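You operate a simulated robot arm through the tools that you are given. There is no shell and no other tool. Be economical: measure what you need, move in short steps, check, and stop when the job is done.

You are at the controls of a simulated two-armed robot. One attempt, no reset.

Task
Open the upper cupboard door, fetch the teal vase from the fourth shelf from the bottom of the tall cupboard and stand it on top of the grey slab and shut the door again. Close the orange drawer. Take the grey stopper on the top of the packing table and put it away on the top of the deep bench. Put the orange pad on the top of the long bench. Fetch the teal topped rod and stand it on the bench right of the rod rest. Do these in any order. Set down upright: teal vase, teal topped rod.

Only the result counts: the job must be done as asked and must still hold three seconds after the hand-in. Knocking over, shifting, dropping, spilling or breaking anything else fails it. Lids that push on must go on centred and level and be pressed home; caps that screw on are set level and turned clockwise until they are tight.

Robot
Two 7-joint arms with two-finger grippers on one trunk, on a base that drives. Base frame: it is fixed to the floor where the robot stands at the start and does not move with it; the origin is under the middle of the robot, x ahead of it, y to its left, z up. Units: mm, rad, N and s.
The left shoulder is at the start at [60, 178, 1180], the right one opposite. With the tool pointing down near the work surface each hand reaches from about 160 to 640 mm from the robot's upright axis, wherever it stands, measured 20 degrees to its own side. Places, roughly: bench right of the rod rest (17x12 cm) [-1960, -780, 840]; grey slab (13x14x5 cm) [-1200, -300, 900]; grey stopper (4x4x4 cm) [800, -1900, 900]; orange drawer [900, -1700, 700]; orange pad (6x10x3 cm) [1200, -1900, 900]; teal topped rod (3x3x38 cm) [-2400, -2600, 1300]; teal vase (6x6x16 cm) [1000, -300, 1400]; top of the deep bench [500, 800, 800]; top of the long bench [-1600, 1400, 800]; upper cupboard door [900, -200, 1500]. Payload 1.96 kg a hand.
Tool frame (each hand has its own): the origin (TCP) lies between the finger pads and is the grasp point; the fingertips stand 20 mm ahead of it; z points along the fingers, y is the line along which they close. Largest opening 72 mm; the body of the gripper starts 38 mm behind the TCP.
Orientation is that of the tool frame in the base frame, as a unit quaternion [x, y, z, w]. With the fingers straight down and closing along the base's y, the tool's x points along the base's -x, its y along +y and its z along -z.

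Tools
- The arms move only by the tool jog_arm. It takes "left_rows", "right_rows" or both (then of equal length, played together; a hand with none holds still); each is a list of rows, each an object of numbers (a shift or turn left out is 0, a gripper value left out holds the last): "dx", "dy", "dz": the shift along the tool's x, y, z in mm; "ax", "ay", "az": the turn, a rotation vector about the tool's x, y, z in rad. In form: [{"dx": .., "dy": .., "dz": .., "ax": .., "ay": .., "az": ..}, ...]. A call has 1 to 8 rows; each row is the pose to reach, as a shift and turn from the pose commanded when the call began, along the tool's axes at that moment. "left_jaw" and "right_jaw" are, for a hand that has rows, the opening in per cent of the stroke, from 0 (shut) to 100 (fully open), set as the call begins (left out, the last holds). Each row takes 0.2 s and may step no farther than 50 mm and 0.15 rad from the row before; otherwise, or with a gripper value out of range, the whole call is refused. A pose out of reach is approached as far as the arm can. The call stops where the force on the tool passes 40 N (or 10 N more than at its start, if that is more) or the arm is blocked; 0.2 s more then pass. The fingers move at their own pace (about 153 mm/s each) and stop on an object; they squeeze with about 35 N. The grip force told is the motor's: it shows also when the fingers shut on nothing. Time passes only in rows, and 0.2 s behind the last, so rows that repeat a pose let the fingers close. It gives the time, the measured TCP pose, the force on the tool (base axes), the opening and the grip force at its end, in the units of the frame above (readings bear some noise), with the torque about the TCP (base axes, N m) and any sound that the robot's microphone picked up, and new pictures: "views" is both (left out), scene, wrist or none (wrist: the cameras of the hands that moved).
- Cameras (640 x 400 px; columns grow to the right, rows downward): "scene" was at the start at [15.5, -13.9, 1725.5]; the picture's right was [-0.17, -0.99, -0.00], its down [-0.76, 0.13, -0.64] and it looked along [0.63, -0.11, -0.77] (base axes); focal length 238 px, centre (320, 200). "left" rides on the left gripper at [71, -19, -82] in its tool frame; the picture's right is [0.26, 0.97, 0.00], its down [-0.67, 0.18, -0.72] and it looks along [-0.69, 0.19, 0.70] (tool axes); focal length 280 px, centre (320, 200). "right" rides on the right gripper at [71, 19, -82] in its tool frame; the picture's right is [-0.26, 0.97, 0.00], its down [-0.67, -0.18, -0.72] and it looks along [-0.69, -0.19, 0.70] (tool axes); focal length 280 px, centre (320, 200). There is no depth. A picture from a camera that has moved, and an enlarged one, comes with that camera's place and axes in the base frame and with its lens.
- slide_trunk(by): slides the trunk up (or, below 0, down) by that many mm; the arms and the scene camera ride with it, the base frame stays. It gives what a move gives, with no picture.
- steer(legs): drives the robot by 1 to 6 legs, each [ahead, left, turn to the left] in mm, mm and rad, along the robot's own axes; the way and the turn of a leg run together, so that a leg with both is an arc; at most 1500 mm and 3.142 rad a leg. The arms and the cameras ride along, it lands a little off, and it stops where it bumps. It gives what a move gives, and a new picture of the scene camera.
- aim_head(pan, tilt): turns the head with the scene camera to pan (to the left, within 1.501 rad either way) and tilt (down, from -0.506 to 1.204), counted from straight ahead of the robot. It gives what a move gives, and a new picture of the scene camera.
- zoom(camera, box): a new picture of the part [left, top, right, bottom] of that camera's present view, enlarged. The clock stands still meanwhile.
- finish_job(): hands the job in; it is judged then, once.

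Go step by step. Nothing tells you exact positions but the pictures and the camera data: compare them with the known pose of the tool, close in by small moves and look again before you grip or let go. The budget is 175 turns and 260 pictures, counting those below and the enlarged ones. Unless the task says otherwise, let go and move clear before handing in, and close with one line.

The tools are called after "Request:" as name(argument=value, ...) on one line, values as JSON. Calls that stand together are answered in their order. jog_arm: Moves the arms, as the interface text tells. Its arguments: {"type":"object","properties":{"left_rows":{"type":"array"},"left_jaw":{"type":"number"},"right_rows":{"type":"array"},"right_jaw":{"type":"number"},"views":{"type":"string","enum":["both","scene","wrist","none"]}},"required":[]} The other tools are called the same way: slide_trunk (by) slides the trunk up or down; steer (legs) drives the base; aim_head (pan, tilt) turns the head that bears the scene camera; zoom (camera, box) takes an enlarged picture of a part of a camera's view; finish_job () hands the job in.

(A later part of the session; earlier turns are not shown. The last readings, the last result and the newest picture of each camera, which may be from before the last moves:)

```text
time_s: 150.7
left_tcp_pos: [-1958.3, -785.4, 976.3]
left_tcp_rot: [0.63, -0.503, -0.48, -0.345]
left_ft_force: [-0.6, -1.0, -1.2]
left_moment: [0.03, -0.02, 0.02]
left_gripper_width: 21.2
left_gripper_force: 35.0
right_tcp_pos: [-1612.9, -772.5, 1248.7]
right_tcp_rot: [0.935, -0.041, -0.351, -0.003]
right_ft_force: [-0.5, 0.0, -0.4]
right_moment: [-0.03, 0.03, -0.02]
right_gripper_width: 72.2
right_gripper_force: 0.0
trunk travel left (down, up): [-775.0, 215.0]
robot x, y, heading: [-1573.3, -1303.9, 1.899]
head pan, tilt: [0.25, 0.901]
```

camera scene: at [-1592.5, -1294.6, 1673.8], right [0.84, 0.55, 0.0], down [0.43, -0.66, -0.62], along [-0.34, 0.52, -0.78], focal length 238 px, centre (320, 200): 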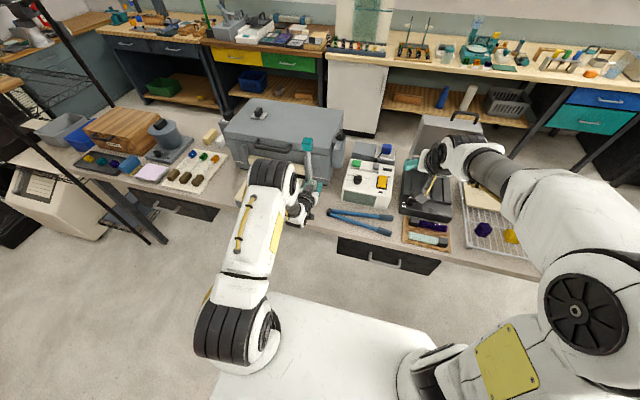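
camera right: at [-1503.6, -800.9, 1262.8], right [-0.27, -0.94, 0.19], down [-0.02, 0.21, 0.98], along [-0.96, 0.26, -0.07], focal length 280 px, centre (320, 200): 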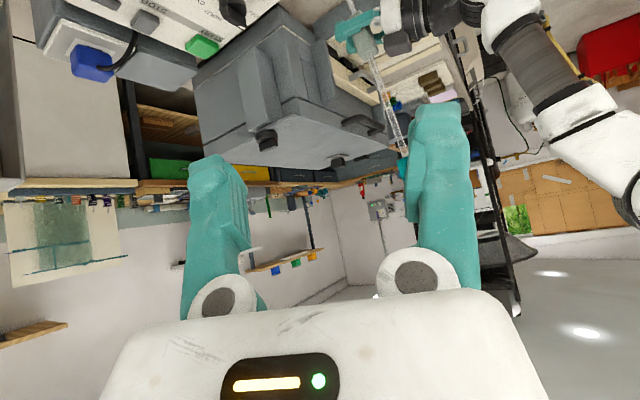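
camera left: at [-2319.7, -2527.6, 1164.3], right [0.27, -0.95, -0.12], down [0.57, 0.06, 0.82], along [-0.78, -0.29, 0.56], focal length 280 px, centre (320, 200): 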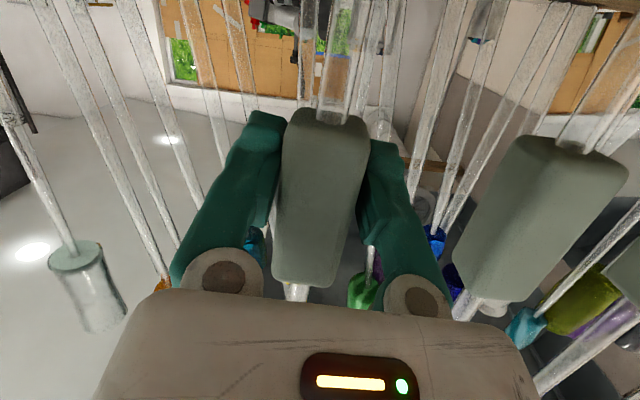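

Still hanging; continue by 1.5 mm steps.

Request:
jog_arm(left_rows=[{"dx": 1, "dz": 0.3}, {"dx": 1.5, "dz": 0.4}], views="none")

Request:
jog_arm(left_rows=[{"dx": 1, "dz": 0.3}, {"dx": 1.5, "dz": 0.4}], views="none")

```text
time_s: 151.3
left_tcp_pos: [-1957.7, -785.9, 975.5]
left_tcp_rot: [0.63, -0.505, -0.479, -0.345]
left_ft_force: [0.1, 0.9, -0.7]
left_moment: [0.0, 0.01, 0.01]
left_gripper_width: 21.1
left_gripper_force: 34.7
right_tcp_pos: [-1612.0, -772.9, 1248.0]
right_tcp_rot: [0.935, -0.041, -0.351, -0.003]
right_ft_force: [-1.0, -0.2, 0.0]
right_moment: [0.02, 0.0, 0.0]
right_gripper_width: 72.2
right_gripper_force: 0.0
trunk travel left (down, up): [-775.0, 215.0]
robot x, y, heading: [-1576.2, -1303.6, 1.905]
head pan, tilt: [0.25, 0.901]
```

```text
time_s: 151.9
left_tcp_pos: [-1957.6, -787.1, 974.2]
left_tcp_rot: [0.63, -0.504, -0.479, -0.345]
left_ft_force: [-0.4, -0.5, 0.4]
left_moment: [-0.06, -0.03, 0.0]
left_gripper_width: 20.5
left_gripper_force: 35.1
right_tcp_pos: [-1612.9, -774.4, 1247.4]
right_tcp_rot: [0.935, -0.041, -0.351, -0.003]
right_ft_force: [0.3, 0.5, 0.1]
right_moment: [0.0, -0.01, -0.01]
right_gripper_width: 72.1
right_gripper_force: 0.1
trunk travel left (down, up): [-775.0, 215.0]
robot x, y, heading: [-1570.9, -1306.0, 1.902]
head pan, tilt: [0.25, 0.901]
```

Request:
zoom(camera="right", box=[355, 60, 465, 130])

Request:
zoom(camera="scene", box=[290, 120, 340, 185])

```text
5.71 times, centred on (410, 95) of right
camera zoom: at [-1505.9, -802.5, 1263.3], right [-0.27, -0.94, 0.19], down [-0.02, 0.21, 0.98], along [-0.96, 0.26, -0.08], focal length 1602 px, centre (-194, 800)
```

zoom: 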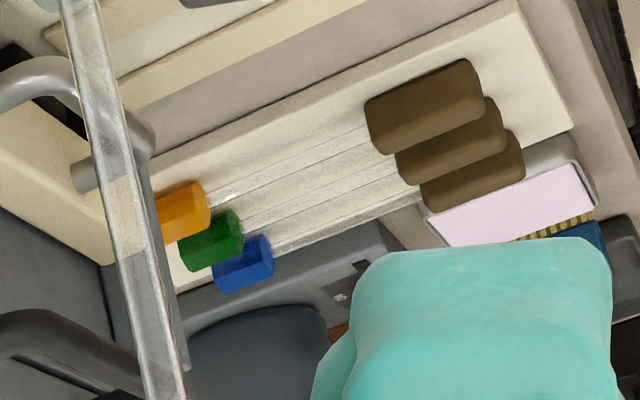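

```text
6.15 times, centred on (315, 152) of scene
camera zoom: at [-1595.8, -1297.5, 1673.9], right [0.84, 0.55, 0.0], down [0.43, -0.66, -0.62], along [-0.34, 0.52, -0.78], focal length 1467 px, centre (351, 492)
```

zoom: 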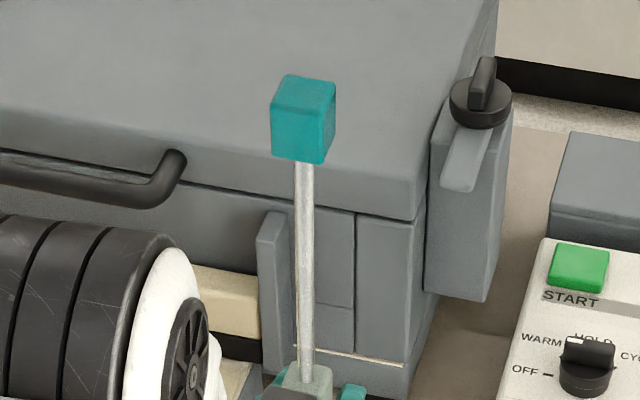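

Lean now is ≲0.6° both ways. Trim by 0.01, then open slightly and watch.

Request:
jog_arm(left_rows=[{"az": -0.01, "ay": 0.005}, {"az": -0.01, "ay": 0.005, "dx": 0.7, "dz": 0.2}], views="none")

Request:
jog_arm(left_rows=[{}], left_jaw=42, views="none")

Request:
zoom(camera="scene", box=[290, 120, 340, 185])

Request:
zoom(camera="right", box=[300, 0, 480, 180])

```text
time_s: 152.5
left_tcp_pos: [-1959.0, -786.2, 974.9]
left_tcp_rot: [0.634, -0.501, -0.477, -0.346]
left_ft_force: [-2.8, 1.2, 7.1]
left_moment: [0.14, 0.33, -0.03]
left_gripper_width: 20.3
left_gripper_force: 35.5
right_tcp_pos: [-1613.1, -774.3, 1248.1]
right_tcp_rot: [0.935, -0.041, -0.352, -0.003]
right_ft_force: [0.4, 0.1, 0.0]
right_moment: [-0.02, 0.01, -0.04]
right_gripper_width: 72.0
right_gripper_force: 0.0
trunk travel left (down, up): [-775.0, 215.0]
robot x, y, heading: [-1573.9, -1308.9, 1.906]
head pan, tilt: [0.25, 0.901]
```

```text
time_s: 152.9
left_tcp_pos: [-1959.1, -786.3, 972.6]
left_tcp_rot: [0.635, -0.502, -0.475, -0.346]
left_ft_force: [0.2, -0.1, 0.1]
left_moment: [0.03, 0.03, 0.01]
left_gripper_width: 30.2
left_gripper_force: 0.1
right_tcp_pos: [-1611.7, -773.4, 1247.3]
right_tcp_rot: [0.935, -0.041, -0.351, -0.003]
right_ft_force: [-0.3, 0.9, 0.1]
right_moment: [0.02, 0.01, -0.01]
right_gripper_width: 71.6
right_gripper_force: 0.0
trunk travel left (down, up): [-775.0, 215.0]
robot x, y, heading: [-1579.2, -1300.7, 1.905]
head pan, tilt: [0.25, 0.901]
```

```text
6.15 times, centred on (315, 152) of scene
camera zoom: at [-1596.0, -1297.2, 1673.7], right [0.84, 0.55, 0.0], down [0.43, -0.66, -0.62], along [-0.34, 0.52, -0.78], focal length 1467 px, centre (351, 492)
```

zoom: 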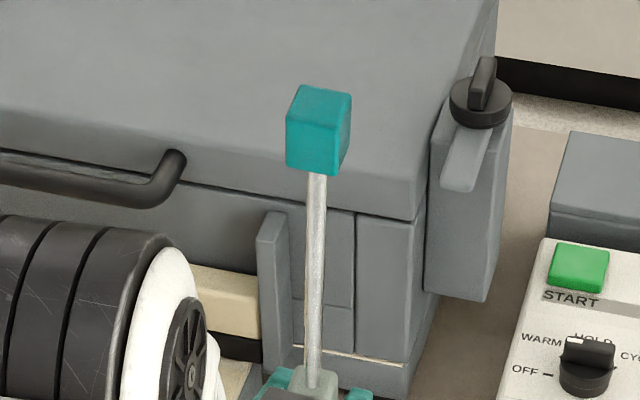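

```text
2.22 times, centred on (390, 90) of right
camera zoom: at [-1506.0, -802.2, 1263.1], right [-0.27, -0.94, 0.19], down [-0.02, 0.21, 0.98], along [-0.96, 0.26, -0.08], focal length 623 px, centre (164, 444)
```

zoom: 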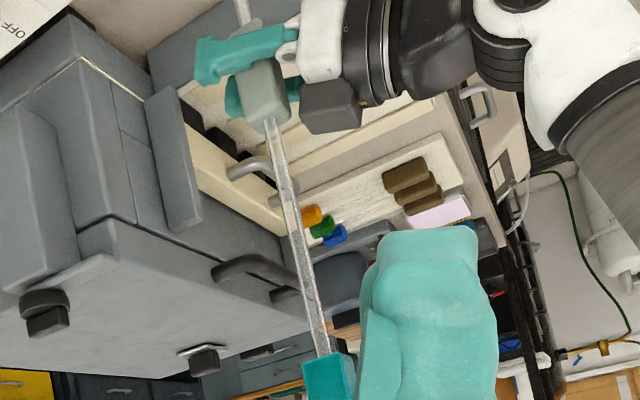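

The rod rests against one finger. Narrow the jaw to a loose cage (just over the block width) so it rights itself.

Request:
jog_arm(left_rows=[{}, {}], left_jaw=31, views="none")

Request:
zoom(camera="scene", box=[290, 120, 340, 185])

Request:
zoom(camera="right", box=[355, 60, 465, 130])

Request:
zoom(camera="left", box=[0, 0, 640, 400])

```text
time_s: 153.5
left_tcp_pos: [-1959.1, -786.2, 973.1]
left_tcp_rot: [0.634, -0.502, -0.476, -0.346]
left_ft_force: [0.9, 0.0, 0.8]
left_moment: [0.0, -0.03, -0.03]
left_gripper_width: 22.1
left_gripper_force: 0.0
right_tcp_pos: [-1611.5, -774.1, 1248.7]
right_tcp_rot: [0.935, -0.041, -0.351, -0.003]
right_ft_force: [-0.3, 0.1, -0.4]
right_moment: [0.04, 0.01, -0.01]
right_gripper_width: 71.8
right_gripper_force: 0.1
trunk travel left (down, up): [-775.0, 215.0]
robot x, y, heading: [-1575.2, -1303.6, 1.907]
head pan, tilt: [0.25, 0.901]
```

```text
6.15 times, centred on (315, 152) of scene
camera zoom: at [-1595.9, -1297.3, 1673.8], right [0.84, 0.55, 0.0], down [0.43, -0.66, -0.62], along [-0.34, 0.52, -0.78], focal length 1467 px, centre (351, 492)
```

zoom: 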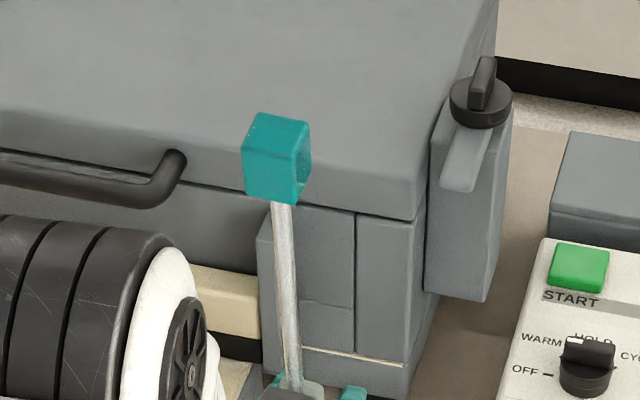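

```text
5.71 times, centred on (410, 95) of right
camera zoom: at [-1506.0, -802.3, 1263.2], right [-0.27, -0.94, 0.19], down [-0.02, 0.21, 0.98], along [-0.96, 0.26, -0.08], focal length 1602 px, centre (-194, 800)
```

zoom: 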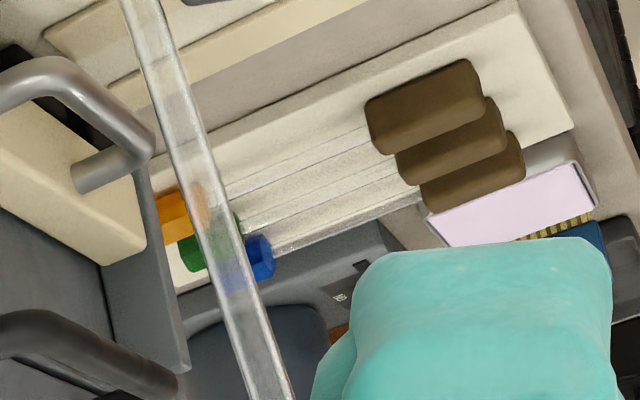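

```text
1.00 times, centred on (320, 200) of left (not enlarged: the box is as wide or as high as the picture)
camera zoom: at [-1916.7, -878.2, 929.9], right [-0.92, -0.33, -0.21], down [-0.02, -0.5, 0.87], along [-0.39, 0.8, 0.45], focal length 280 px, centre (320, 200)
```

zoom: 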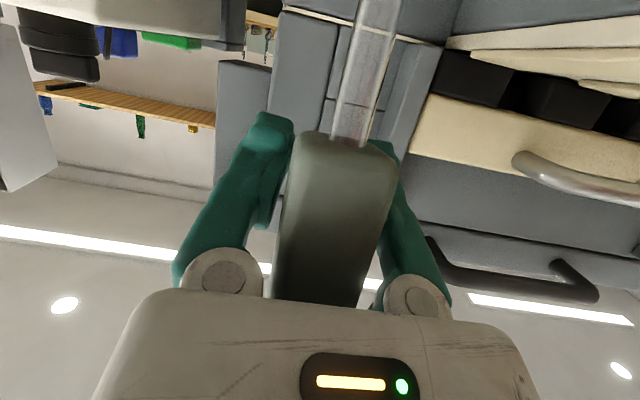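

It slipped back again because of strain at release. Regrip, lift, and measure the lean anew.

Request:
jog_arm(left_rows=[{}, {}, {}, {"dx": -10, "dz": -3}, {"dx": -19, "dz": -5}], left_jaw=0, views="none")

Request:
zoom(camera="right", box=[355, 60, 465, 130])

Request:
zoom(camera="scene", box=[290, 120, 340, 185])

```text
time_s: 154.7
left_tcp_pos: [-1957.2, -785.0, 992.6]
left_tcp_rot: [0.634, -0.502, -0.476, -0.346]
left_ft_force: [0.3, 0.0, -2.0]
left_moment: [0.07, 0.0, 0.0]
left_gripper_width: 16.7
left_gripper_force: 34.5
right_tcp_pos: [-1611.5, -773.8, 1247.2]
right_tcp_rot: [0.935, -0.041, -0.351, -0.003]
right_ft_force: [-0.1, 0.1, -0.6]
right_moment: [0.01, -0.01, 0.0]
right_gripper_width: 71.7
right_gripper_force: 0.2
trunk travel left (down, up): [-775.0, 215.0]
robot x, y, heading: [-1574.1, -1303.3, 1.9]
head pan, tilt: [0.25, 0.901]
```

```text
5.71 times, centred on (410, 95) of right
camera zoom: at [-1506.0, -802.3, 1263.2], right [-0.27, -0.94, 0.19], down [-0.02, 0.21, 0.98], along [-0.96, 0.26, -0.08], focal length 1602 px, centre (-194, 800)
```

zoom: 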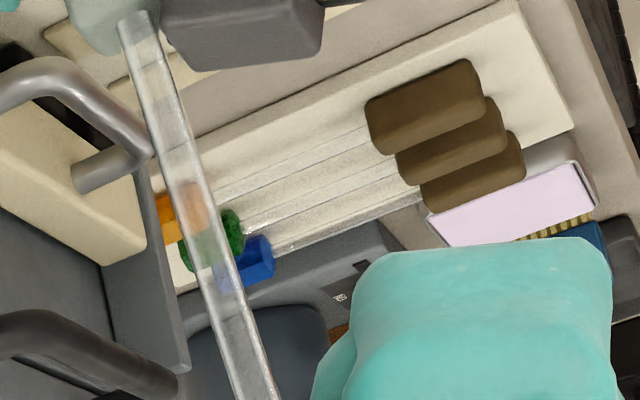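

```text
6.15 times, centred on (315, 152) of scene
camera zoom: at [-1596.0, -1297.2, 1673.8], right [0.84, 0.55, 0.0], down [0.43, -0.66, -0.62], along [-0.34, 0.52, -0.78], focal length 1467 px, centre (351, 492)
```

zoom: 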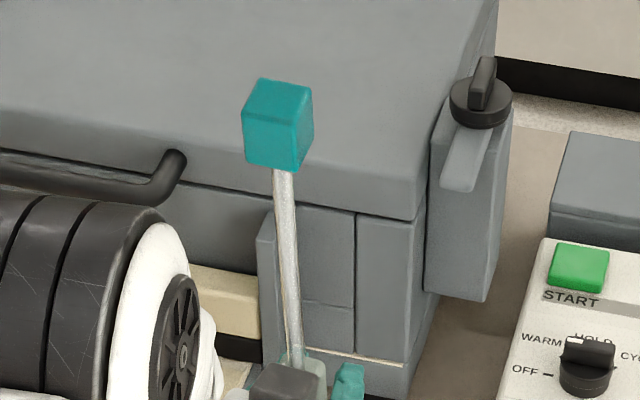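

Request:
jog_arm(left_rows=[{"ay": 0.05, "az": 0.004}, {"ay": 0.105, "az": 0.0075}], views="none")

Request:
zoom(camera="right", box=[355, 60, 465, 130])

Request:
zoom(camera="scene", box=[290, 120, 340, 185])

Request:
zoom(camera="right", box=[340, 0, 450, 70])

```text
time_s: 155.3
left_tcp_pos: [-1957.3, -783.8, 992.7]
left_tcp_rot: [0.657, -0.522, -0.442, -0.316]
left_ft_force: [0.8, -0.1, -1.1]
left_moment: [0.06, -0.03, 0.0]
left_gripper_width: 16.6
left_gripper_force: 35.2
right_tcp_pos: [-1611.3, -772.8, 1247.0]
right_tcp_rot: [0.935, -0.041, -0.351, -0.003]
right_ft_force: [0.4, -0.1, 0.9]
right_moment: [-0.01, 0.02, 0.0]
right_gripper_width: 72.1
right_gripper_force: 0.0
trunk travel left (down, up): [-775.0, 215.0]
robot x, y, heading: [-1573.7, -1302.1, 1.903]
head pan, tilt: [0.25, 0.901]
```

```text
5.71 times, centred on (410, 95) of right
camera zoom: at [-1506.0, -802.2, 1263.1], right [-0.27, -0.94, 0.19], down [-0.02, 0.21, 0.98], along [-0.96, 0.26, -0.08], focal length 1602 px, centre (-194, 800)
```

zoom: 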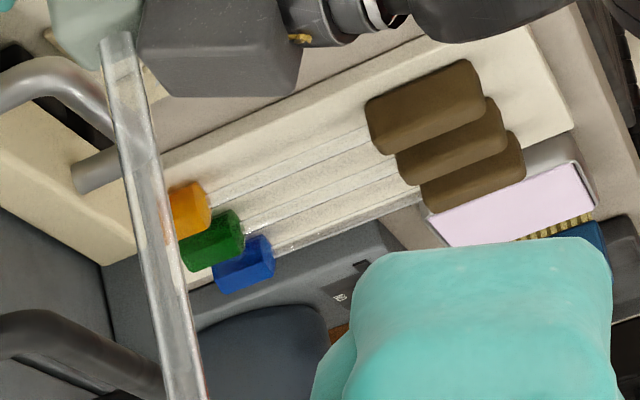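

```text
6.15 times, centred on (315, 152) of scene
camera zoom: at [-1596.0, -1297.2, 1673.8], right [0.84, 0.55, 0.0], down [0.43, -0.66, -0.62], along [-0.34, 0.52, -0.78], focal length 1467 px, centre (351, 492)
```

zoom: 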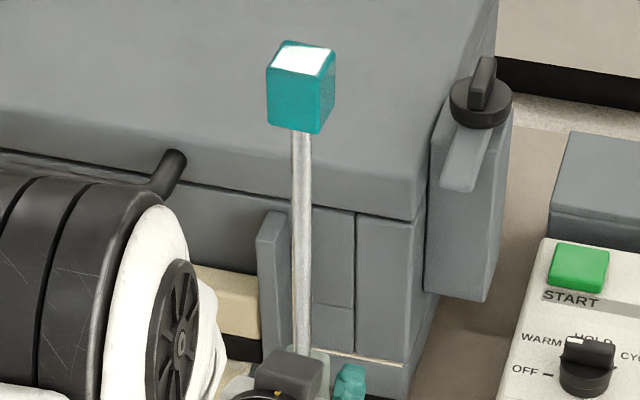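

```text
5.71 times, centred on (395, 35) of right
camera zoom: at [-1506.0, -802.2, 1263.1], right [-0.27, -0.94, 0.19], down [-0.02, 0.21, 0.98], along [-0.96, 0.26, -0.08], focal length 1602 px, centre (-109, 1143)
```

zoom: 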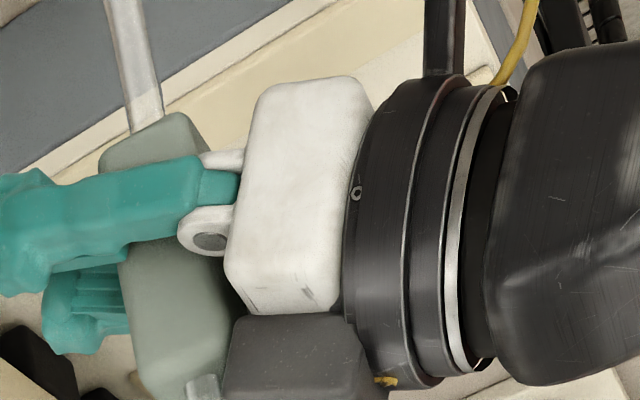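

Request:
jog_arm(left_rows=[{"ay": -0.012, "az": -0.02}, {"ay": -0.012, "az": -0.02}], views="none")

Request:
zoom(camera="scene", box=[290, 120, 340, 185])

Request:
zoom(camera="right", box=[340, 0, 450, 70])

Request:
zoom(camera="right", box=[340, 90, 450, 160])

```text
time_s: 155.9
left_tcp_pos: [-1956.9, -785.1, 994.2]
left_tcp_rot: [0.659, -0.513, -0.444, -0.325]
left_ft_force: [-0.6, -1.1, -1.0]
left_moment: [0.05, -0.01, 0.01]
left_gripper_width: 16.3
left_gripper_force: 34.9
right_tcp_pos: [-1611.9, -773.9, 1247.2]
right_tcp_rot: [0.936, -0.041, -0.351, -0.002]
right_ft_force: [0.3, 0.3, -0.1]
right_moment: [0.0, -0.02, 0.03]
right_gripper_width: 71.9
right_gripper_force: 0.2
trunk travel left (down, up): [-775.0, 215.0]
robot x, y, heading: [-1574.0, -1305.0, 1.903]
head pan, tilt: [0.25, 0.901]
```

```text
6.15 times, centred on (315, 152) of scene
camera zoom: at [-1596.1, -1297.1, 1673.8], right [0.84, 0.55, 0.0], down [0.43, -0.66, -0.62], along [-0.34, 0.52, -0.78], focal length 1467 px, centre (351, 492)
```

zoom: 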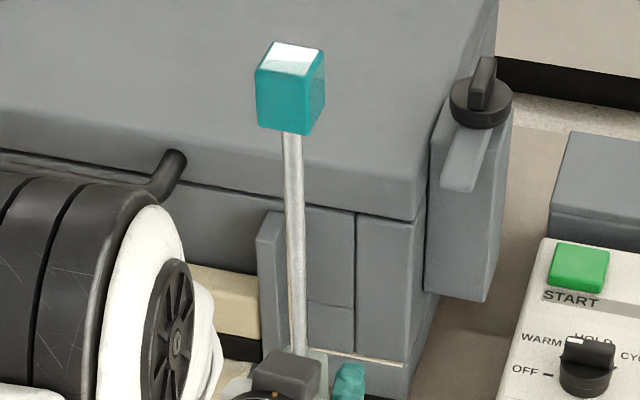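

```text
5.71 times, centred on (395, 35) of right
camera zoom: at [-1506.1, -802.1, 1263.1], right [-0.27, -0.94, 0.19], down [-0.02, 0.21, 0.98], along [-0.96, 0.26, -0.08], focal length 1602 px, centre (-109, 1143)
```

zoom: 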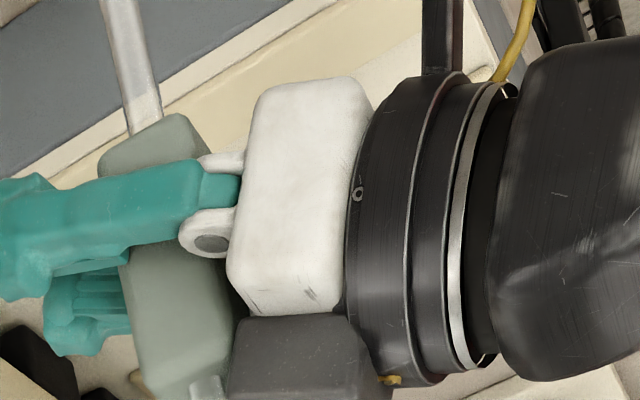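

```text
5.71 times, centred on (395, 125) of right
camera zoom: at [-1506.1, -802.1, 1263.1], right [-0.27, -0.94, 0.19], down [-0.02, 0.21, 0.98], along [-0.96, 0.26, -0.08], focal length 1602 px, centre (-109, 629)
```

zoom: 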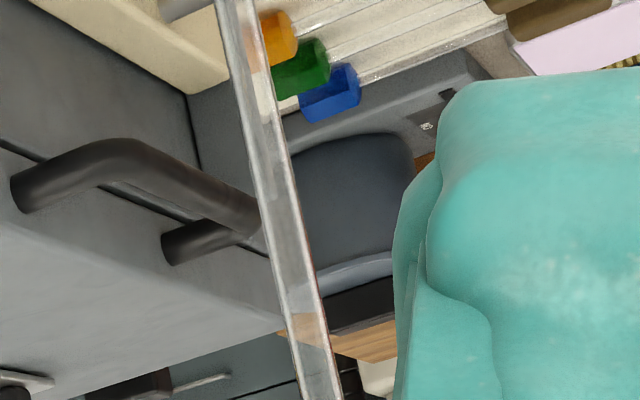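

Vertical within ~0.3° in both views. Lower straight down to a light touch.

Request:
jog_arm(left_rows=[{"dx": 3.7, "dy": -0.1, "dz": 1.6}, {"dx": 7.3, "dy": -0.2, "dz": 3.2}, {"dx": 10, "dy": -0.3, "dz": 4.3}], views="none")

Request:
jog_arm(left_rows=[{"dx": 1.4, "dz": 0.6}, {"dx": 2.3, "dz": 1}], views="none")

Request:
jog_arm(left_rows=[{"dx": 0.9, "dz": 0.4}, {"dx": 1.4, "dz": 0.6}], views="none")

```text
time_s: 156.7
left_tcp_pos: [-1957.6, -784.7, 981.5]
left_tcp_rot: [0.659, -0.513, -0.444, -0.325]
left_ft_force: [0.6, -0.3, -1.1]
left_moment: [0.07, 0.01, 0.02]
left_gripper_width: 16.5
left_gripper_force: 34.5
right_tcp_pos: [-1611.2, -772.3, 1247.2]
right_tcp_rot: [0.935, -0.041, -0.352, -0.003]
right_ft_force: [0.3, -0.6, -0.2]
right_moment: [0.0, 0.02, 0.01]
right_gripper_width: 71.8
right_gripper_force: 0.1
trunk travel left (down, up): [-775.0, 215.0]
robot x, y, heading: [-1573.6, -1301.9, 1.897]
head pan, tilt: [0.25, 0.901]
```

```text
time_s: 157.3
left_tcp_pos: [-1958.2, -783.5, 977.9]
left_tcp_rot: [0.659, -0.513, -0.445, -0.325]
left_ft_force: [-0.3, -0.2, -1.3]
left_moment: [0.05, -0.01, -0.01]
left_gripper_width: 16.6
left_gripper_force: 34.6
right_tcp_pos: [-1612.8, -774.3, 1246.8]
right_tcp_rot: [0.935, -0.041, -0.351, -0.003]
right_ft_force: [0.2, -0.1, 1.0]
right_moment: [0.04, 0.0, 0.0]
right_gripper_width: 71.9
right_gripper_force: 0.0
trunk travel left (down, up): [-775.0, 215.0]
robot x, y, heading: [-1575.2, -1302.8, 1.901]
head pan, tilt: [0.25, 0.901]
```

```text
time_s: 157.9
left_tcp_pos: [-1957.2, -784.3, 977.4]
left_tcp_rot: [0.659, -0.512, -0.445, -0.324]
left_ft_force: [1.0, 0.2, -1.7]
left_moment: [0.01, -0.01, 0.02]
left_gripper_width: 16.5
left_gripper_force: 34.8
right_tcp_pos: [-1611.3, -772.7, 1247.8]
right_tcp_rot: [0.935, -0.041, -0.351, -0.003]
right_ft_force: [0.5, 0.7, 0.5]
right_moment: [-0.03, 0.01, 0.0]
right_gripper_width: 71.9
right_gripper_force: 0.0
trunk travel left (down, up): [-775.0, 215.0]
robot x, y, heading: [-1575.0, -1301.3, 1.906]
head pan, tilt: [0.25, 0.901]
```

Request:
jog_arm(left_rows=[{"dx": 0.9, "dz": 0.4}, {"dx": 1.4, "dz": 0.6}], views="none")

Request:
jog_arm(left_rows=[{"dx": 0.9, "dz": 0.4}, {"dx": 1.4, "dz": 0.6}], views="none")

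Request:
jog_arm(left_rows=[{"dx": 0.5, "dz": 0.2}, {"dx": 0.9, "dz": 0.4}], views="none")

```text
time_s: 158.5
left_tcp_pos: [-1957.9, -784.9, 976.8]
left_tcp_rot: [0.659, -0.512, -0.445, -0.324]
left_ft_force: [0.2, -0.3, -0.4]
left_moment: [0.03, 0.0, 0.0]
left_gripper_width: 16.6
left_gripper_force: 35.3
right_tcp_pos: [-1613.0, -773.9, 1247.6]
right_tcp_rot: [0.935, -0.041, -0.352, -0.003]
right_ft_force: [0.4, 0.5, 0.6]
right_moment: [-0.04, -0.01, -0.01]
right_gripper_width: 71.9
right_gripper_force: 0.1
trunk travel left (down, up): [-775.0, 215.0]
robot x, y, heading: [-1574.0, -1303.7, 1.904]
head pan, tilt: [0.25, 0.901]
```

```text
time_s: 159.1
left_tcp_pos: [-1958.5, -784.4, 976.0]
left_tcp_rot: [0.659, -0.513, -0.444, -0.325]
left_ft_force: [-0.2, 0.0, -1.6]
left_moment: [0.02, -0.01, 0.05]
left_gripper_width: 16.5
left_gripper_force: 34.3
right_tcp_pos: [-1611.8, -773.4, 1248.3]
right_tcp_rot: [0.936, -0.042, -0.351, -0.004]
right_ft_force: [0.1, 0.8, -0.1]
right_moment: [-0.01, -0.03, -0.03]
right_gripper_width: 71.7
right_gripper_force: 0.0
trunk travel left (down, up): [-775.0, 215.0]
robot x, y, heading: [-1575.1, -1302.0, 1.902]
head pan, tilt: [0.25, 0.901]
```

```text
time_s: 159.7
left_tcp_pos: [-1957.5, -783.9, 973.7]
left_tcp_rot: [0.659, -0.513, -0.445, -0.325]
left_ft_force: [-0.3, -0.4, -1.1]
left_moment: [0.06, 0.01, -0.01]
left_gripper_width: 16.5
left_gripper_force: 35.2
right_tcp_pos: [-1611.2, -772.8, 1247.9]
right_tcp_rot: [0.935, -0.041, -0.351, -0.003]
right_ft_force: [-0.1, -0.3, -0.6]
right_moment: [-0.03, 0.01, 0.0]
right_gripper_width: 72.1
right_gripper_force: 0.1
trunk travel left (down, up): [-775.0, 215.0]
robot x, y, heading: [-1573.1, -1301.9, 1.906]
head pan, tilt: [0.25, 0.901]
```

Request:
jog_arm(left_rows=[{"dx": 0.9, "dz": 0.4}, {"dx": 1.4, "dz": 0.6}], views="none")

Request:
jog_arm(left_rows=[{"dx": 0.5, "dz": 0.2}, {"dx": 0.9, "dz": 0.4}], views="none")

Request:
jog_arm(left_rows=[{"dx": 0.5, "dz": 0.2}, {"dx": 0.9, "dz": 0.4}], views="none")

```text
time_s: 160.3
left_tcp_pos: [-1956.7, -785.0, 973.0]
left_tcp_rot: [0.659, -0.513, -0.444, -0.324]
left_ft_force: [-0.1, -0.5, -1.4]
left_moment: [0.02, 0.01, 0.01]
left_gripper_width: 16.2
left_gripper_force: 35.1
right_tcp_pos: [-1611.8, -773.4, 1247.7]
right_tcp_rot: [0.935, -0.042, -0.351, -0.003]
right_ft_force: [0.6, -0.7, 0.4]
right_moment: [-0.01, 0.0, 0.0]
right_gripper_width: 72.0
right_gripper_force: 0.1
trunk travel left (down, up): [-775.0, 215.0]
robot x, y, heading: [-1575.0, -1299.6, 1.904]
head pan, tilt: [0.25, 0.901]
```

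```text
time_s: 160.9
left_tcp_pos: [-1957.7, -785.7, 971.0]
left_tcp_rot: [0.659, -0.513, -0.444, -0.325]
left_ft_force: [0.7, 0.1, -0.9]
left_moment: [0.02, 0.05, 0.0]
left_gripper_width: 16.2
left_gripper_force: 34.6
right_tcp_pos: [-1612.1, -772.3, 1247.5]
right_tcp_rot: [0.935, -0.041, -0.351, -0.003]
right_ft_force: [-1.2, 0.2, 0.4]
right_moment: [-0.02, -0.05, -0.03]
right_gripper_width: 72.2
right_gripper_force: 0.0
trunk travel left (down, up): [-775.0, 215.0]
robot x, y, heading: [-1571.6, -1300.3, 1.906]
head pan, tilt: [0.25, 0.901]
```

```text
time_s: 161.5
left_tcp_pos: [-1957.6, -785.2, 971.0]
left_tcp_rot: [0.658, -0.513, -0.445, -0.326]
left_ft_force: [0.5, -1.3, 3.4]
left_moment: [-0.1, -0.07, -0.01]
left_gripper_width: 16.2
left_gripper_force: 34.9
right_tcp_pos: [-1610.9, -773.6, 1247.6]
right_tcp_rot: [0.935, -0.041, -0.351, -0.003]
right_ft_force: [-0.3, -1.3, -0.2]
right_moment: [-0.01, 0.0, 0.0]
right_gripper_width: 71.9
right_gripper_force: 0.1
trunk travel left (down, up): [-775.0, 215.0]
robot x, y, heading: [-1573.0, -1301.9, 1.904]
head pan, tilt: [0.25, 0.901]
```

Light touch. Back off 0.4 mm and open fully.

Request:
jog_arm(left_rows=[{"dx": -0.5, "dz": -0.2}], views="none")

Request:
zoom(camera="right", box=[340, 50, 450, 120])

Request:
zoom(camera="scene", box=[290, 120, 340, 185])

```text
time_s: 161.9
left_tcp_pos: [-1957.8, -784.9, 971.1]
left_tcp_rot: [0.659, -0.513, -0.444, -0.325]
left_ft_force: [1.7, 0.0, 1.3]
left_moment: [0.01, -0.15, 0.04]
left_gripper_width: 16.5
left_gripper_force: 35.5
right_tcp_pos: [-1611.6, -773.5, 1246.8]
right_tcp_rot: [0.935, -0.041, -0.351, -0.002]
right_ft_force: [0.0, -0.6, 0.0]
right_moment: [0.01, 0.0, 0.01]
right_gripper_width: 71.8
right_gripper_force: 0.1
trunk travel left (down, up): [-775.0, 215.0]
robot x, y, heading: [-1574.3, -1303.3, 1.902]
head pan, tilt: [0.25, 0.901]
```

```text
5.71 times, centred on (395, 85) of right
camera zoom: at [-1505.7, -802.3, 1263.2], right [-0.27, -0.94, 0.19], down [-0.02, 0.21, 0.98], along [-0.96, 0.26, -0.08], focal length 1602 px, centre (-109, 857)
```

zoom: 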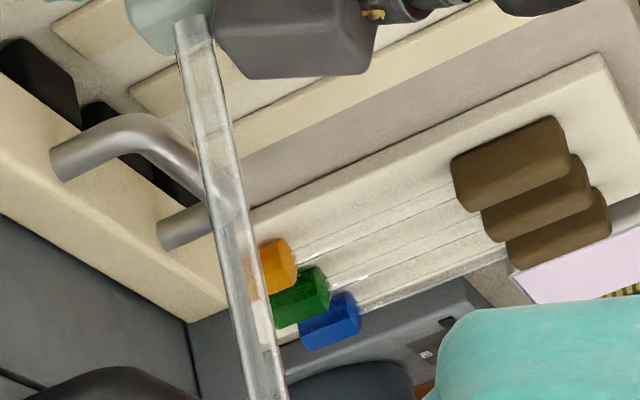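

```text
6.15 times, centred on (315, 152) of scene
camera zoom: at [-1595.6, -1297.3, 1673.8], right [0.84, 0.55, 0.0], down [0.43, -0.66, -0.62], along [-0.34, 0.52, -0.78], focal length 1467 px, centre (351, 492)
```

zoom: 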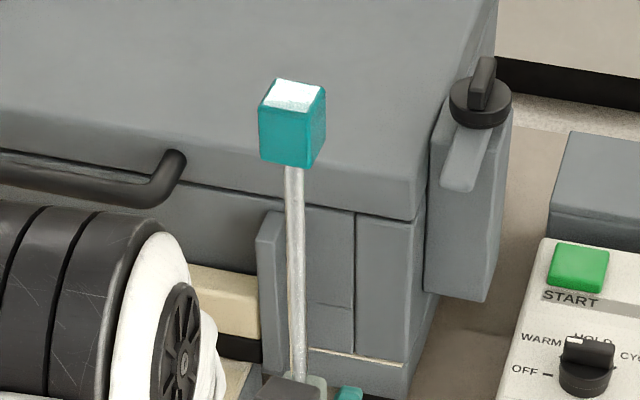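

Request:
jog_arm(left_rows=[{}], left_jaw=100, views="none")

Request:
zoom(camera="right", box=[300, 0, 480, 180])

Request:
zoom(camera="scene", box=[290, 120, 340, 185])

```text
time_s: 162.3
left_tcp_pos: [-1960.0, -784.4, 970.6]
left_tcp_rot: [0.659, -0.512, -0.445, -0.325]
left_ft_force: [0.3, 0.0, 0.6]
left_moment: [0.01, -0.04, 0.0]
left_gripper_width: 72.2
left_gripper_force: 0.1
right_tcp_pos: [-1612.9, -773.7, 1247.4]
right_tcp_rot: [0.936, -0.041, -0.351, -0.003]
right_ft_force: [0.3, 0.0, 0.0]
right_moment: [0.0, -0.01, 0.02]
right_gripper_width: 72.0
right_gripper_force: 0.0
trunk travel left (down, up): [-775.0, 215.0]
robot x, y, heading: [-1574.8, -1303.5, 1.901]
head pan, tilt: [0.25, 0.901]
```

```text
2.22 times, centred on (390, 90) of right
camera zoom: at [-1506.1, -802.3, 1263.2], right [-0.27, -0.94, 0.19], down [-0.02, 0.21, 0.98], along [-0.96, 0.26, -0.08], focal length 623 px, centre (164, 444)
```

zoom: 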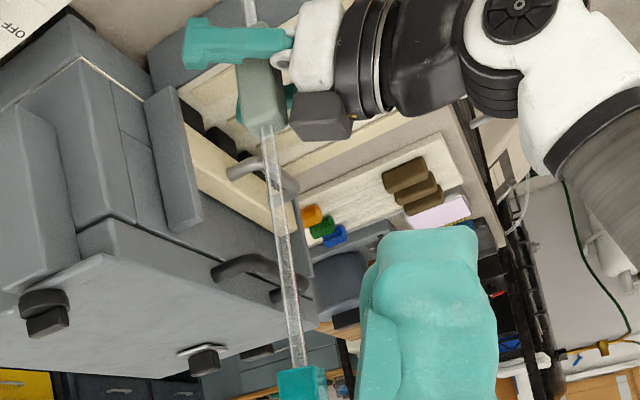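

```text
6.15 times, centred on (315, 152) of scene
camera zoom: at [-1596.1, -1297.2, 1673.8], right [0.84, 0.55, 0.0], down [0.43, -0.66, -0.62], along [-0.34, 0.52, -0.78], focal length 1467 px, centre (351, 492)
```

zoom: 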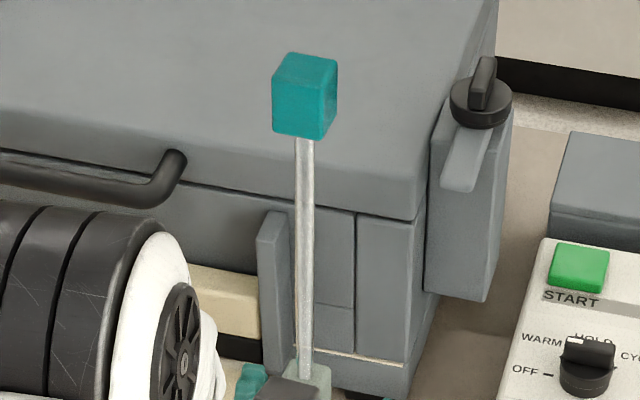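

It is tipping forward now – regrip immediately.

Request:
jog_arm(left_rows=[{}], left_jaw=0, views="none")

Request:
zoom(camera="right", box=[300, 0, 480, 180])

Request:
zoom(camera="scene", box=[280, 120, 350, 240])

```text
time_s: 162.7
left_tcp_pos: [-1959.8, -785.3, 969.8]
left_tcp_rot: [0.659, -0.513, -0.444, -0.324]
left_ft_force: [0.3, 0.4, -0.3]
left_moment: [0.02, 0.0, 0.01]
left_gripper_width: 25.4
left_gripper_force: 35.2
right_tcp_pos: [-1612.4, -773.7, 1247.4]
right_tcp_rot: [0.936, -0.041, -0.351, -0.002]
right_ft_force: [-0.5, 0.2, -0.9]
right_moment: [-0.03, -0.01, 0.0]
right_gripper_width: 71.8
right_gripper_force: 0.1
trunk travel left (down, up): [-775.0, 215.0]
robot x, y, heading: [-1573.6, -1302.7, 1.902]
head pan, tilt: [0.25, 0.901]
```

```text
2.22 times, centred on (390, 90) of right
camera zoom: at [-1506.2, -802.1, 1263.1], right [-0.27, -0.94, 0.19], down [-0.02, 0.21, 0.98], along [-0.96, 0.26, -0.08], focal length 623 px, centre (164, 444)
```

zoom: 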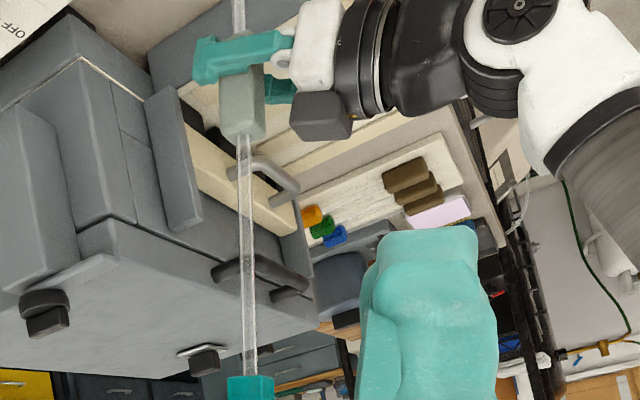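

```text
3.33 times, centred on (315, 180) of scene
camera zoom: at [-1596.3, -1297.0, 1673.8], right [0.84, 0.55, 0.0], down [0.43, -0.66, -0.62], along [-0.34, 0.52, -0.78], focal length 794 px, centre (337, 267)
```

zoom: 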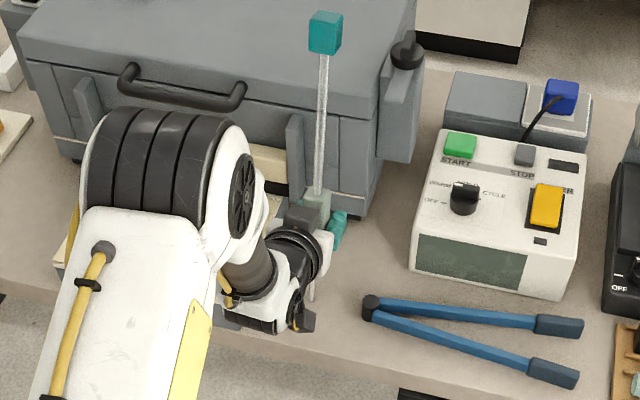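

Caught it. Let me look at the rod's lower end closely.

Request:
zoom(camera="scene", box=[298, 180, 328, 215])

Request:
jog_arm(left_rows=[{"dx": -20, "dz": -8}, {"dx": -40, "dz": -16}, {"dx": -60, "dz": -24}, {"dx": -80, "dz": -32, "ay": -0.1}, {"dx": -100, "dz": -40, "ay": -0.19}], views="none")

Request:
zoom(camera="right", box=[260, 0, 480, 200])

Request:
zoom(camera="scene", box=[280, 80, 350, 240])

```text
11.43 times, centred on (313, 198) of scene
camera zoom: at [-1596.3, -1297.0, 1673.8], right [0.84, 0.55, 0.0], down [0.43, -0.66, -0.62], along [-0.34, 0.52, -0.78], focal length 2724 px, centre (400, 229)
```

zoom: 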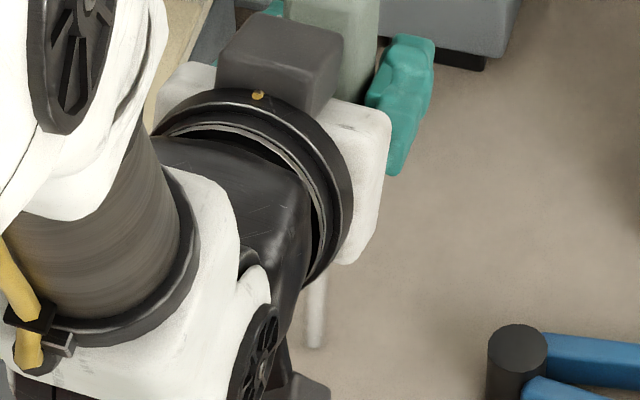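

```text
time_s: 163.9
left_tcp_pos: [-1954.1, -781.2, 1079.4]
left_tcp_rot: [0.614, -0.48, -0.504, -0.373]
left_ft_force: [-0.4, -0.9, -1.6]
left_moment: [0.02, 0.01, -0.01]
left_gripper_width: 25.3
left_gripper_force: 34.5
right_tcp_pos: [-1611.3, -774.9, 1247.7]
right_tcp_rot: [0.935, -0.041, -0.351, -0.003]
right_ft_force: [-0.7, 0.5, -0.6]
right_moment: [-0.05, 0.01, 0.0]
right_gripper_width: 72.0
right_gripper_force: 0.0
trunk travel left (down, up): [-775.0, 215.0]
robot x, y, heading: [-1577.2, -1301.8, 1.906]
head pan, tilt: [0.25, 0.901]
```

```text
2.00 times, centred on (370, 100) of right
camera zoom: at [-1506.0, -802.4, 1263.2], right [-0.27, -0.94, 0.19], down [-0.02, 0.21, 0.98], along [-0.96, 0.26, -0.08], focal length 561 px, centre (220, 400)
```

zoom: 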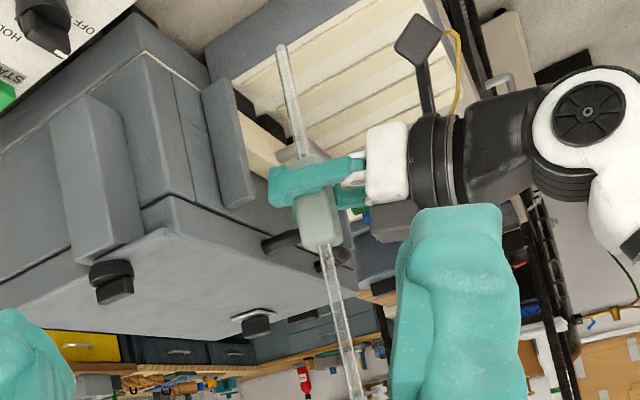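

```text
2.50 times, centred on (315, 160) of scene
camera zoom: at [-1596.0, -1297.3, 1673.8], right [0.84, 0.55, 0.0], down [0.43, -0.66, -0.62], along [-0.34, 0.52, -0.78], focal length 596 px, centre (332, 300)
```

zoom: 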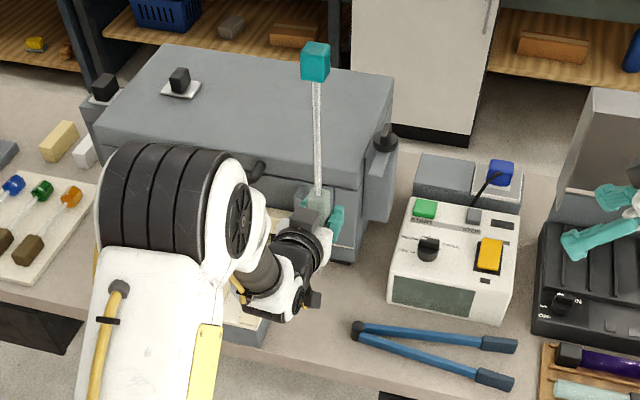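

The block now sits properly in the pads. Fine measurement of the lean with close zooms.

Request:
zoom(camera="right", box=[370, 10, 450, 60])

Request:
zoom(camera="right", box=[390, 120, 470, 170])

Request:
zoom(camera="scene", box=[290, 90, 350, 165])

```text
8.00 times, centred on (410, 35) of right
camera zoom: at [-1506.0, -802.4, 1263.2], right [-0.27, -0.94, 0.19], down [-0.02, 0.21, 0.98], along [-0.96, 0.26, -0.08], focal length 2243 px, centre (-400, 1520)
```

zoom: 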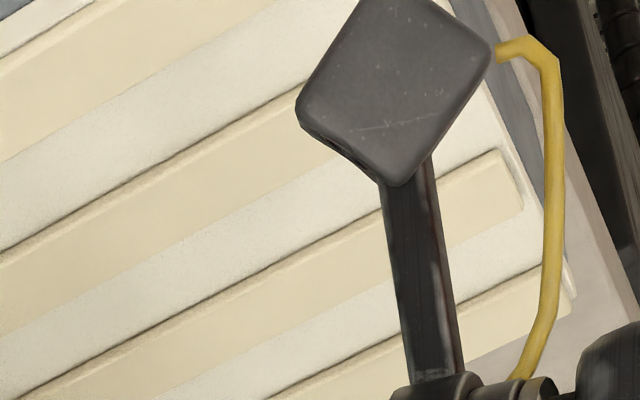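

```text
8.00 times, centred on (430, 145) of right
camera zoom: at [-1506.0, -802.4, 1263.2], right [-0.27, -0.94, 0.19], down [-0.02, 0.21, 0.98], along [-0.96, 0.26, -0.08], focal length 2243 px, centre (-560, 640)
```

zoom: 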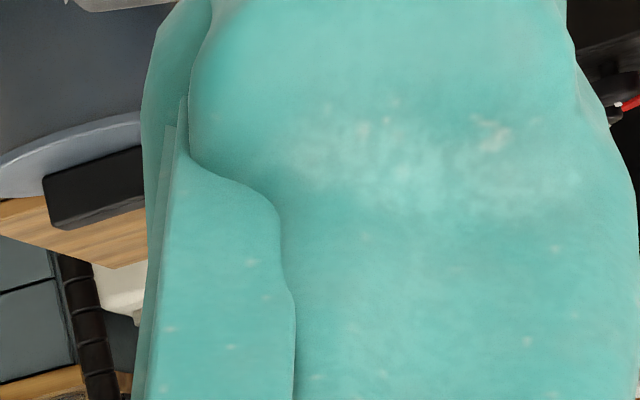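

```text
5.33 times, centred on (320, 128) of scene
camera zoom: at [-1596.0, -1297.3, 1673.8], right [0.84, 0.55, 0.0], down [0.43, -0.66, -0.62], along [-0.34, 0.52, -0.78], focal length 1271 px, centre (320, 587)
```

zoom: 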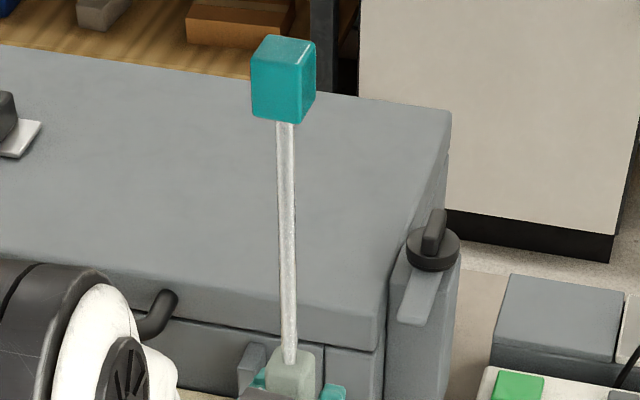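

Request:
zoom(camera="right", box=[320, 15, 400, 65])

Request:
zoom(camera="right", box=[340, 125, 420, 175])

```text
8.00 times, centred on (360, 40) of right
camera zoom: at [-1506.0, -802.4, 1263.2], right [-0.27, -0.94, 0.19], down [-0.02, 0.21, 0.98], along [-0.96, 0.26, -0.08], focal length 2243 px, centre (0, 1480)
```

zoom: 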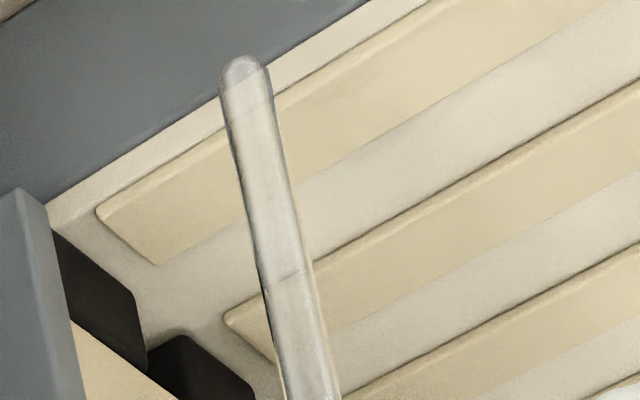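

```text
8.00 times, centred on (380, 150) of right
camera zoom: at [-1506.0, -802.4, 1263.2], right [-0.27, -0.94, 0.19], down [-0.02, 0.21, 0.98], along [-0.96, 0.26, -0.08], focal length 2243 px, centre (-160, 600)
```

zoom: 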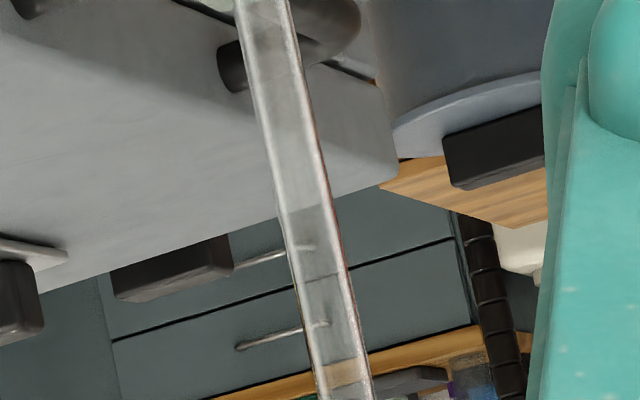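

Lean ≈0.005; trim it and go down again: 94 mm, then fine steps.

Request:
jog_arm(left_rows=[{"ay": 0.005, "az": -0.002, "dx": 23, "dy": -0.6, "dz": 5}, {"ay": 0.005, "az": -0.002, "dx": 46, "dy": -1.2, "dz": 10}, {"ay": 0.005, "az": -0.002, "dx": 69, "dy": -1.8, "dz": 15}, {"ay": 0.005, "az": -0.002, "dx": 91, "dy": -2.4, "dz": 20}], views="none")

Request:
jog_arm(left_rows=[{"dx": 1, "dz": 0.2}, {"dx": 2, "dz": 0.4}, {"dx": 3, "dz": 0.6}], views="none")

Request:
jog_arm(left_rows=[{"dx": 1, "dz": 0.2}, {"dx": 2, "dz": 0.4}], views="none")

Request:
zoom(camera="right", box=[320, 65, 400, 115])

```text
time_s: 164.9
left_tcp_pos: [-1955.8, -779.5, 984.9]
left_tcp_rot: [0.615, -0.48, -0.503, -0.372]
left_ft_force: [0.4, -0.4, 0.0]
left_moment: [0.03, -0.03, -0.02]
left_gripper_width: 25.5
left_gripper_force: 34.8
right_tcp_pos: [-1613.0, -773.3, 1247.5]
right_tcp_rot: [0.935, -0.041, -0.351, -0.003]
right_ft_force: [-0.6, -0.1, 0.0]
right_moment: [0.0, 0.01, 0.0]
right_gripper_width: 72.0
right_gripper_force: 0.1
trunk travel left (down, up): [-775.0, 215.0]
robot x, y, heading: [-1575.7, -1302.5, 1.899]
head pan, tilt: [0.25, 0.901]
```

```text
time_s: 165.7
left_tcp_pos: [-1956.1, -781.1, 981.0]
left_tcp_rot: [0.616, -0.479, -0.503, -0.371]
left_ft_force: [-0.4, 0.0, -1.0]
left_moment: [0.0, 0.01, -0.03]
left_gripper_width: 25.5
left_gripper_force: 34.8
right_tcp_pos: [-1612.6, -772.9, 1247.9]
right_tcp_rot: [0.935, -0.042, -0.351, -0.003]
right_ft_force: [0.7, 0.2, -0.1]
right_moment: [-0.01, 0.01, -0.01]
right_gripper_width: 71.8
right_gripper_force: 0.1
trunk travel left (down, up): [-775.0, 215.0]
robot x, y, heading: [-1574.2, -1303.0, 1.904]
head pan, tilt: [0.25, 0.901]
```

```text
time_s: 166.3
left_tcp_pos: [-1955.4, -782.5, 979.7]
left_tcp_rot: [0.616, -0.48, -0.503, -0.371]
left_ft_force: [0.2, 0.6, -1.7]
left_moment: [0.03, 0.01, 0.05]
left_gripper_width: 25.5
left_gripper_force: 35.2
right_tcp_pos: [-1611.6, -774.3, 1246.7]
right_tcp_rot: [0.935, -0.041, -0.351, -0.003]
right_ft_force: [0.6, 0.4, -1.1]
right_moment: [0.02, -0.02, 0.03]
right_gripper_width: 71.9
right_gripper_force: 0.0
trunk travel left (down, up): [-775.0, 215.0]
robot x, y, heading: [-1570.5, -1304.9, 1.9]
head pan, tilt: [0.25, 0.901]
```

```text
8.00 times, centred on (360, 90) of right
camera zoom: at [-1506.1, -802.2, 1263.1], right [-0.27, -0.94, 0.19], down [-0.02, 0.21, 0.98], along [-0.96, 0.26, -0.08], focal length 2243 px, centre (0, 1080)
```

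zoom: 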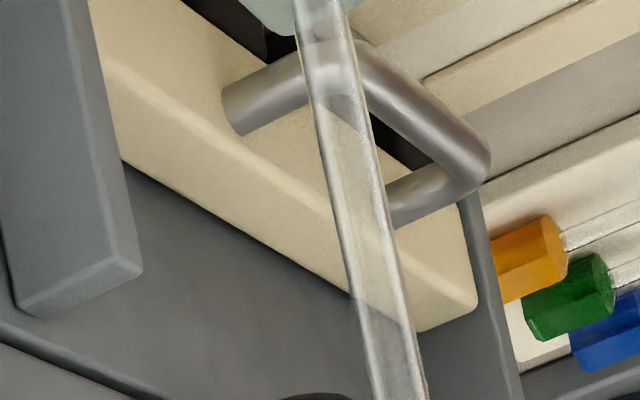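

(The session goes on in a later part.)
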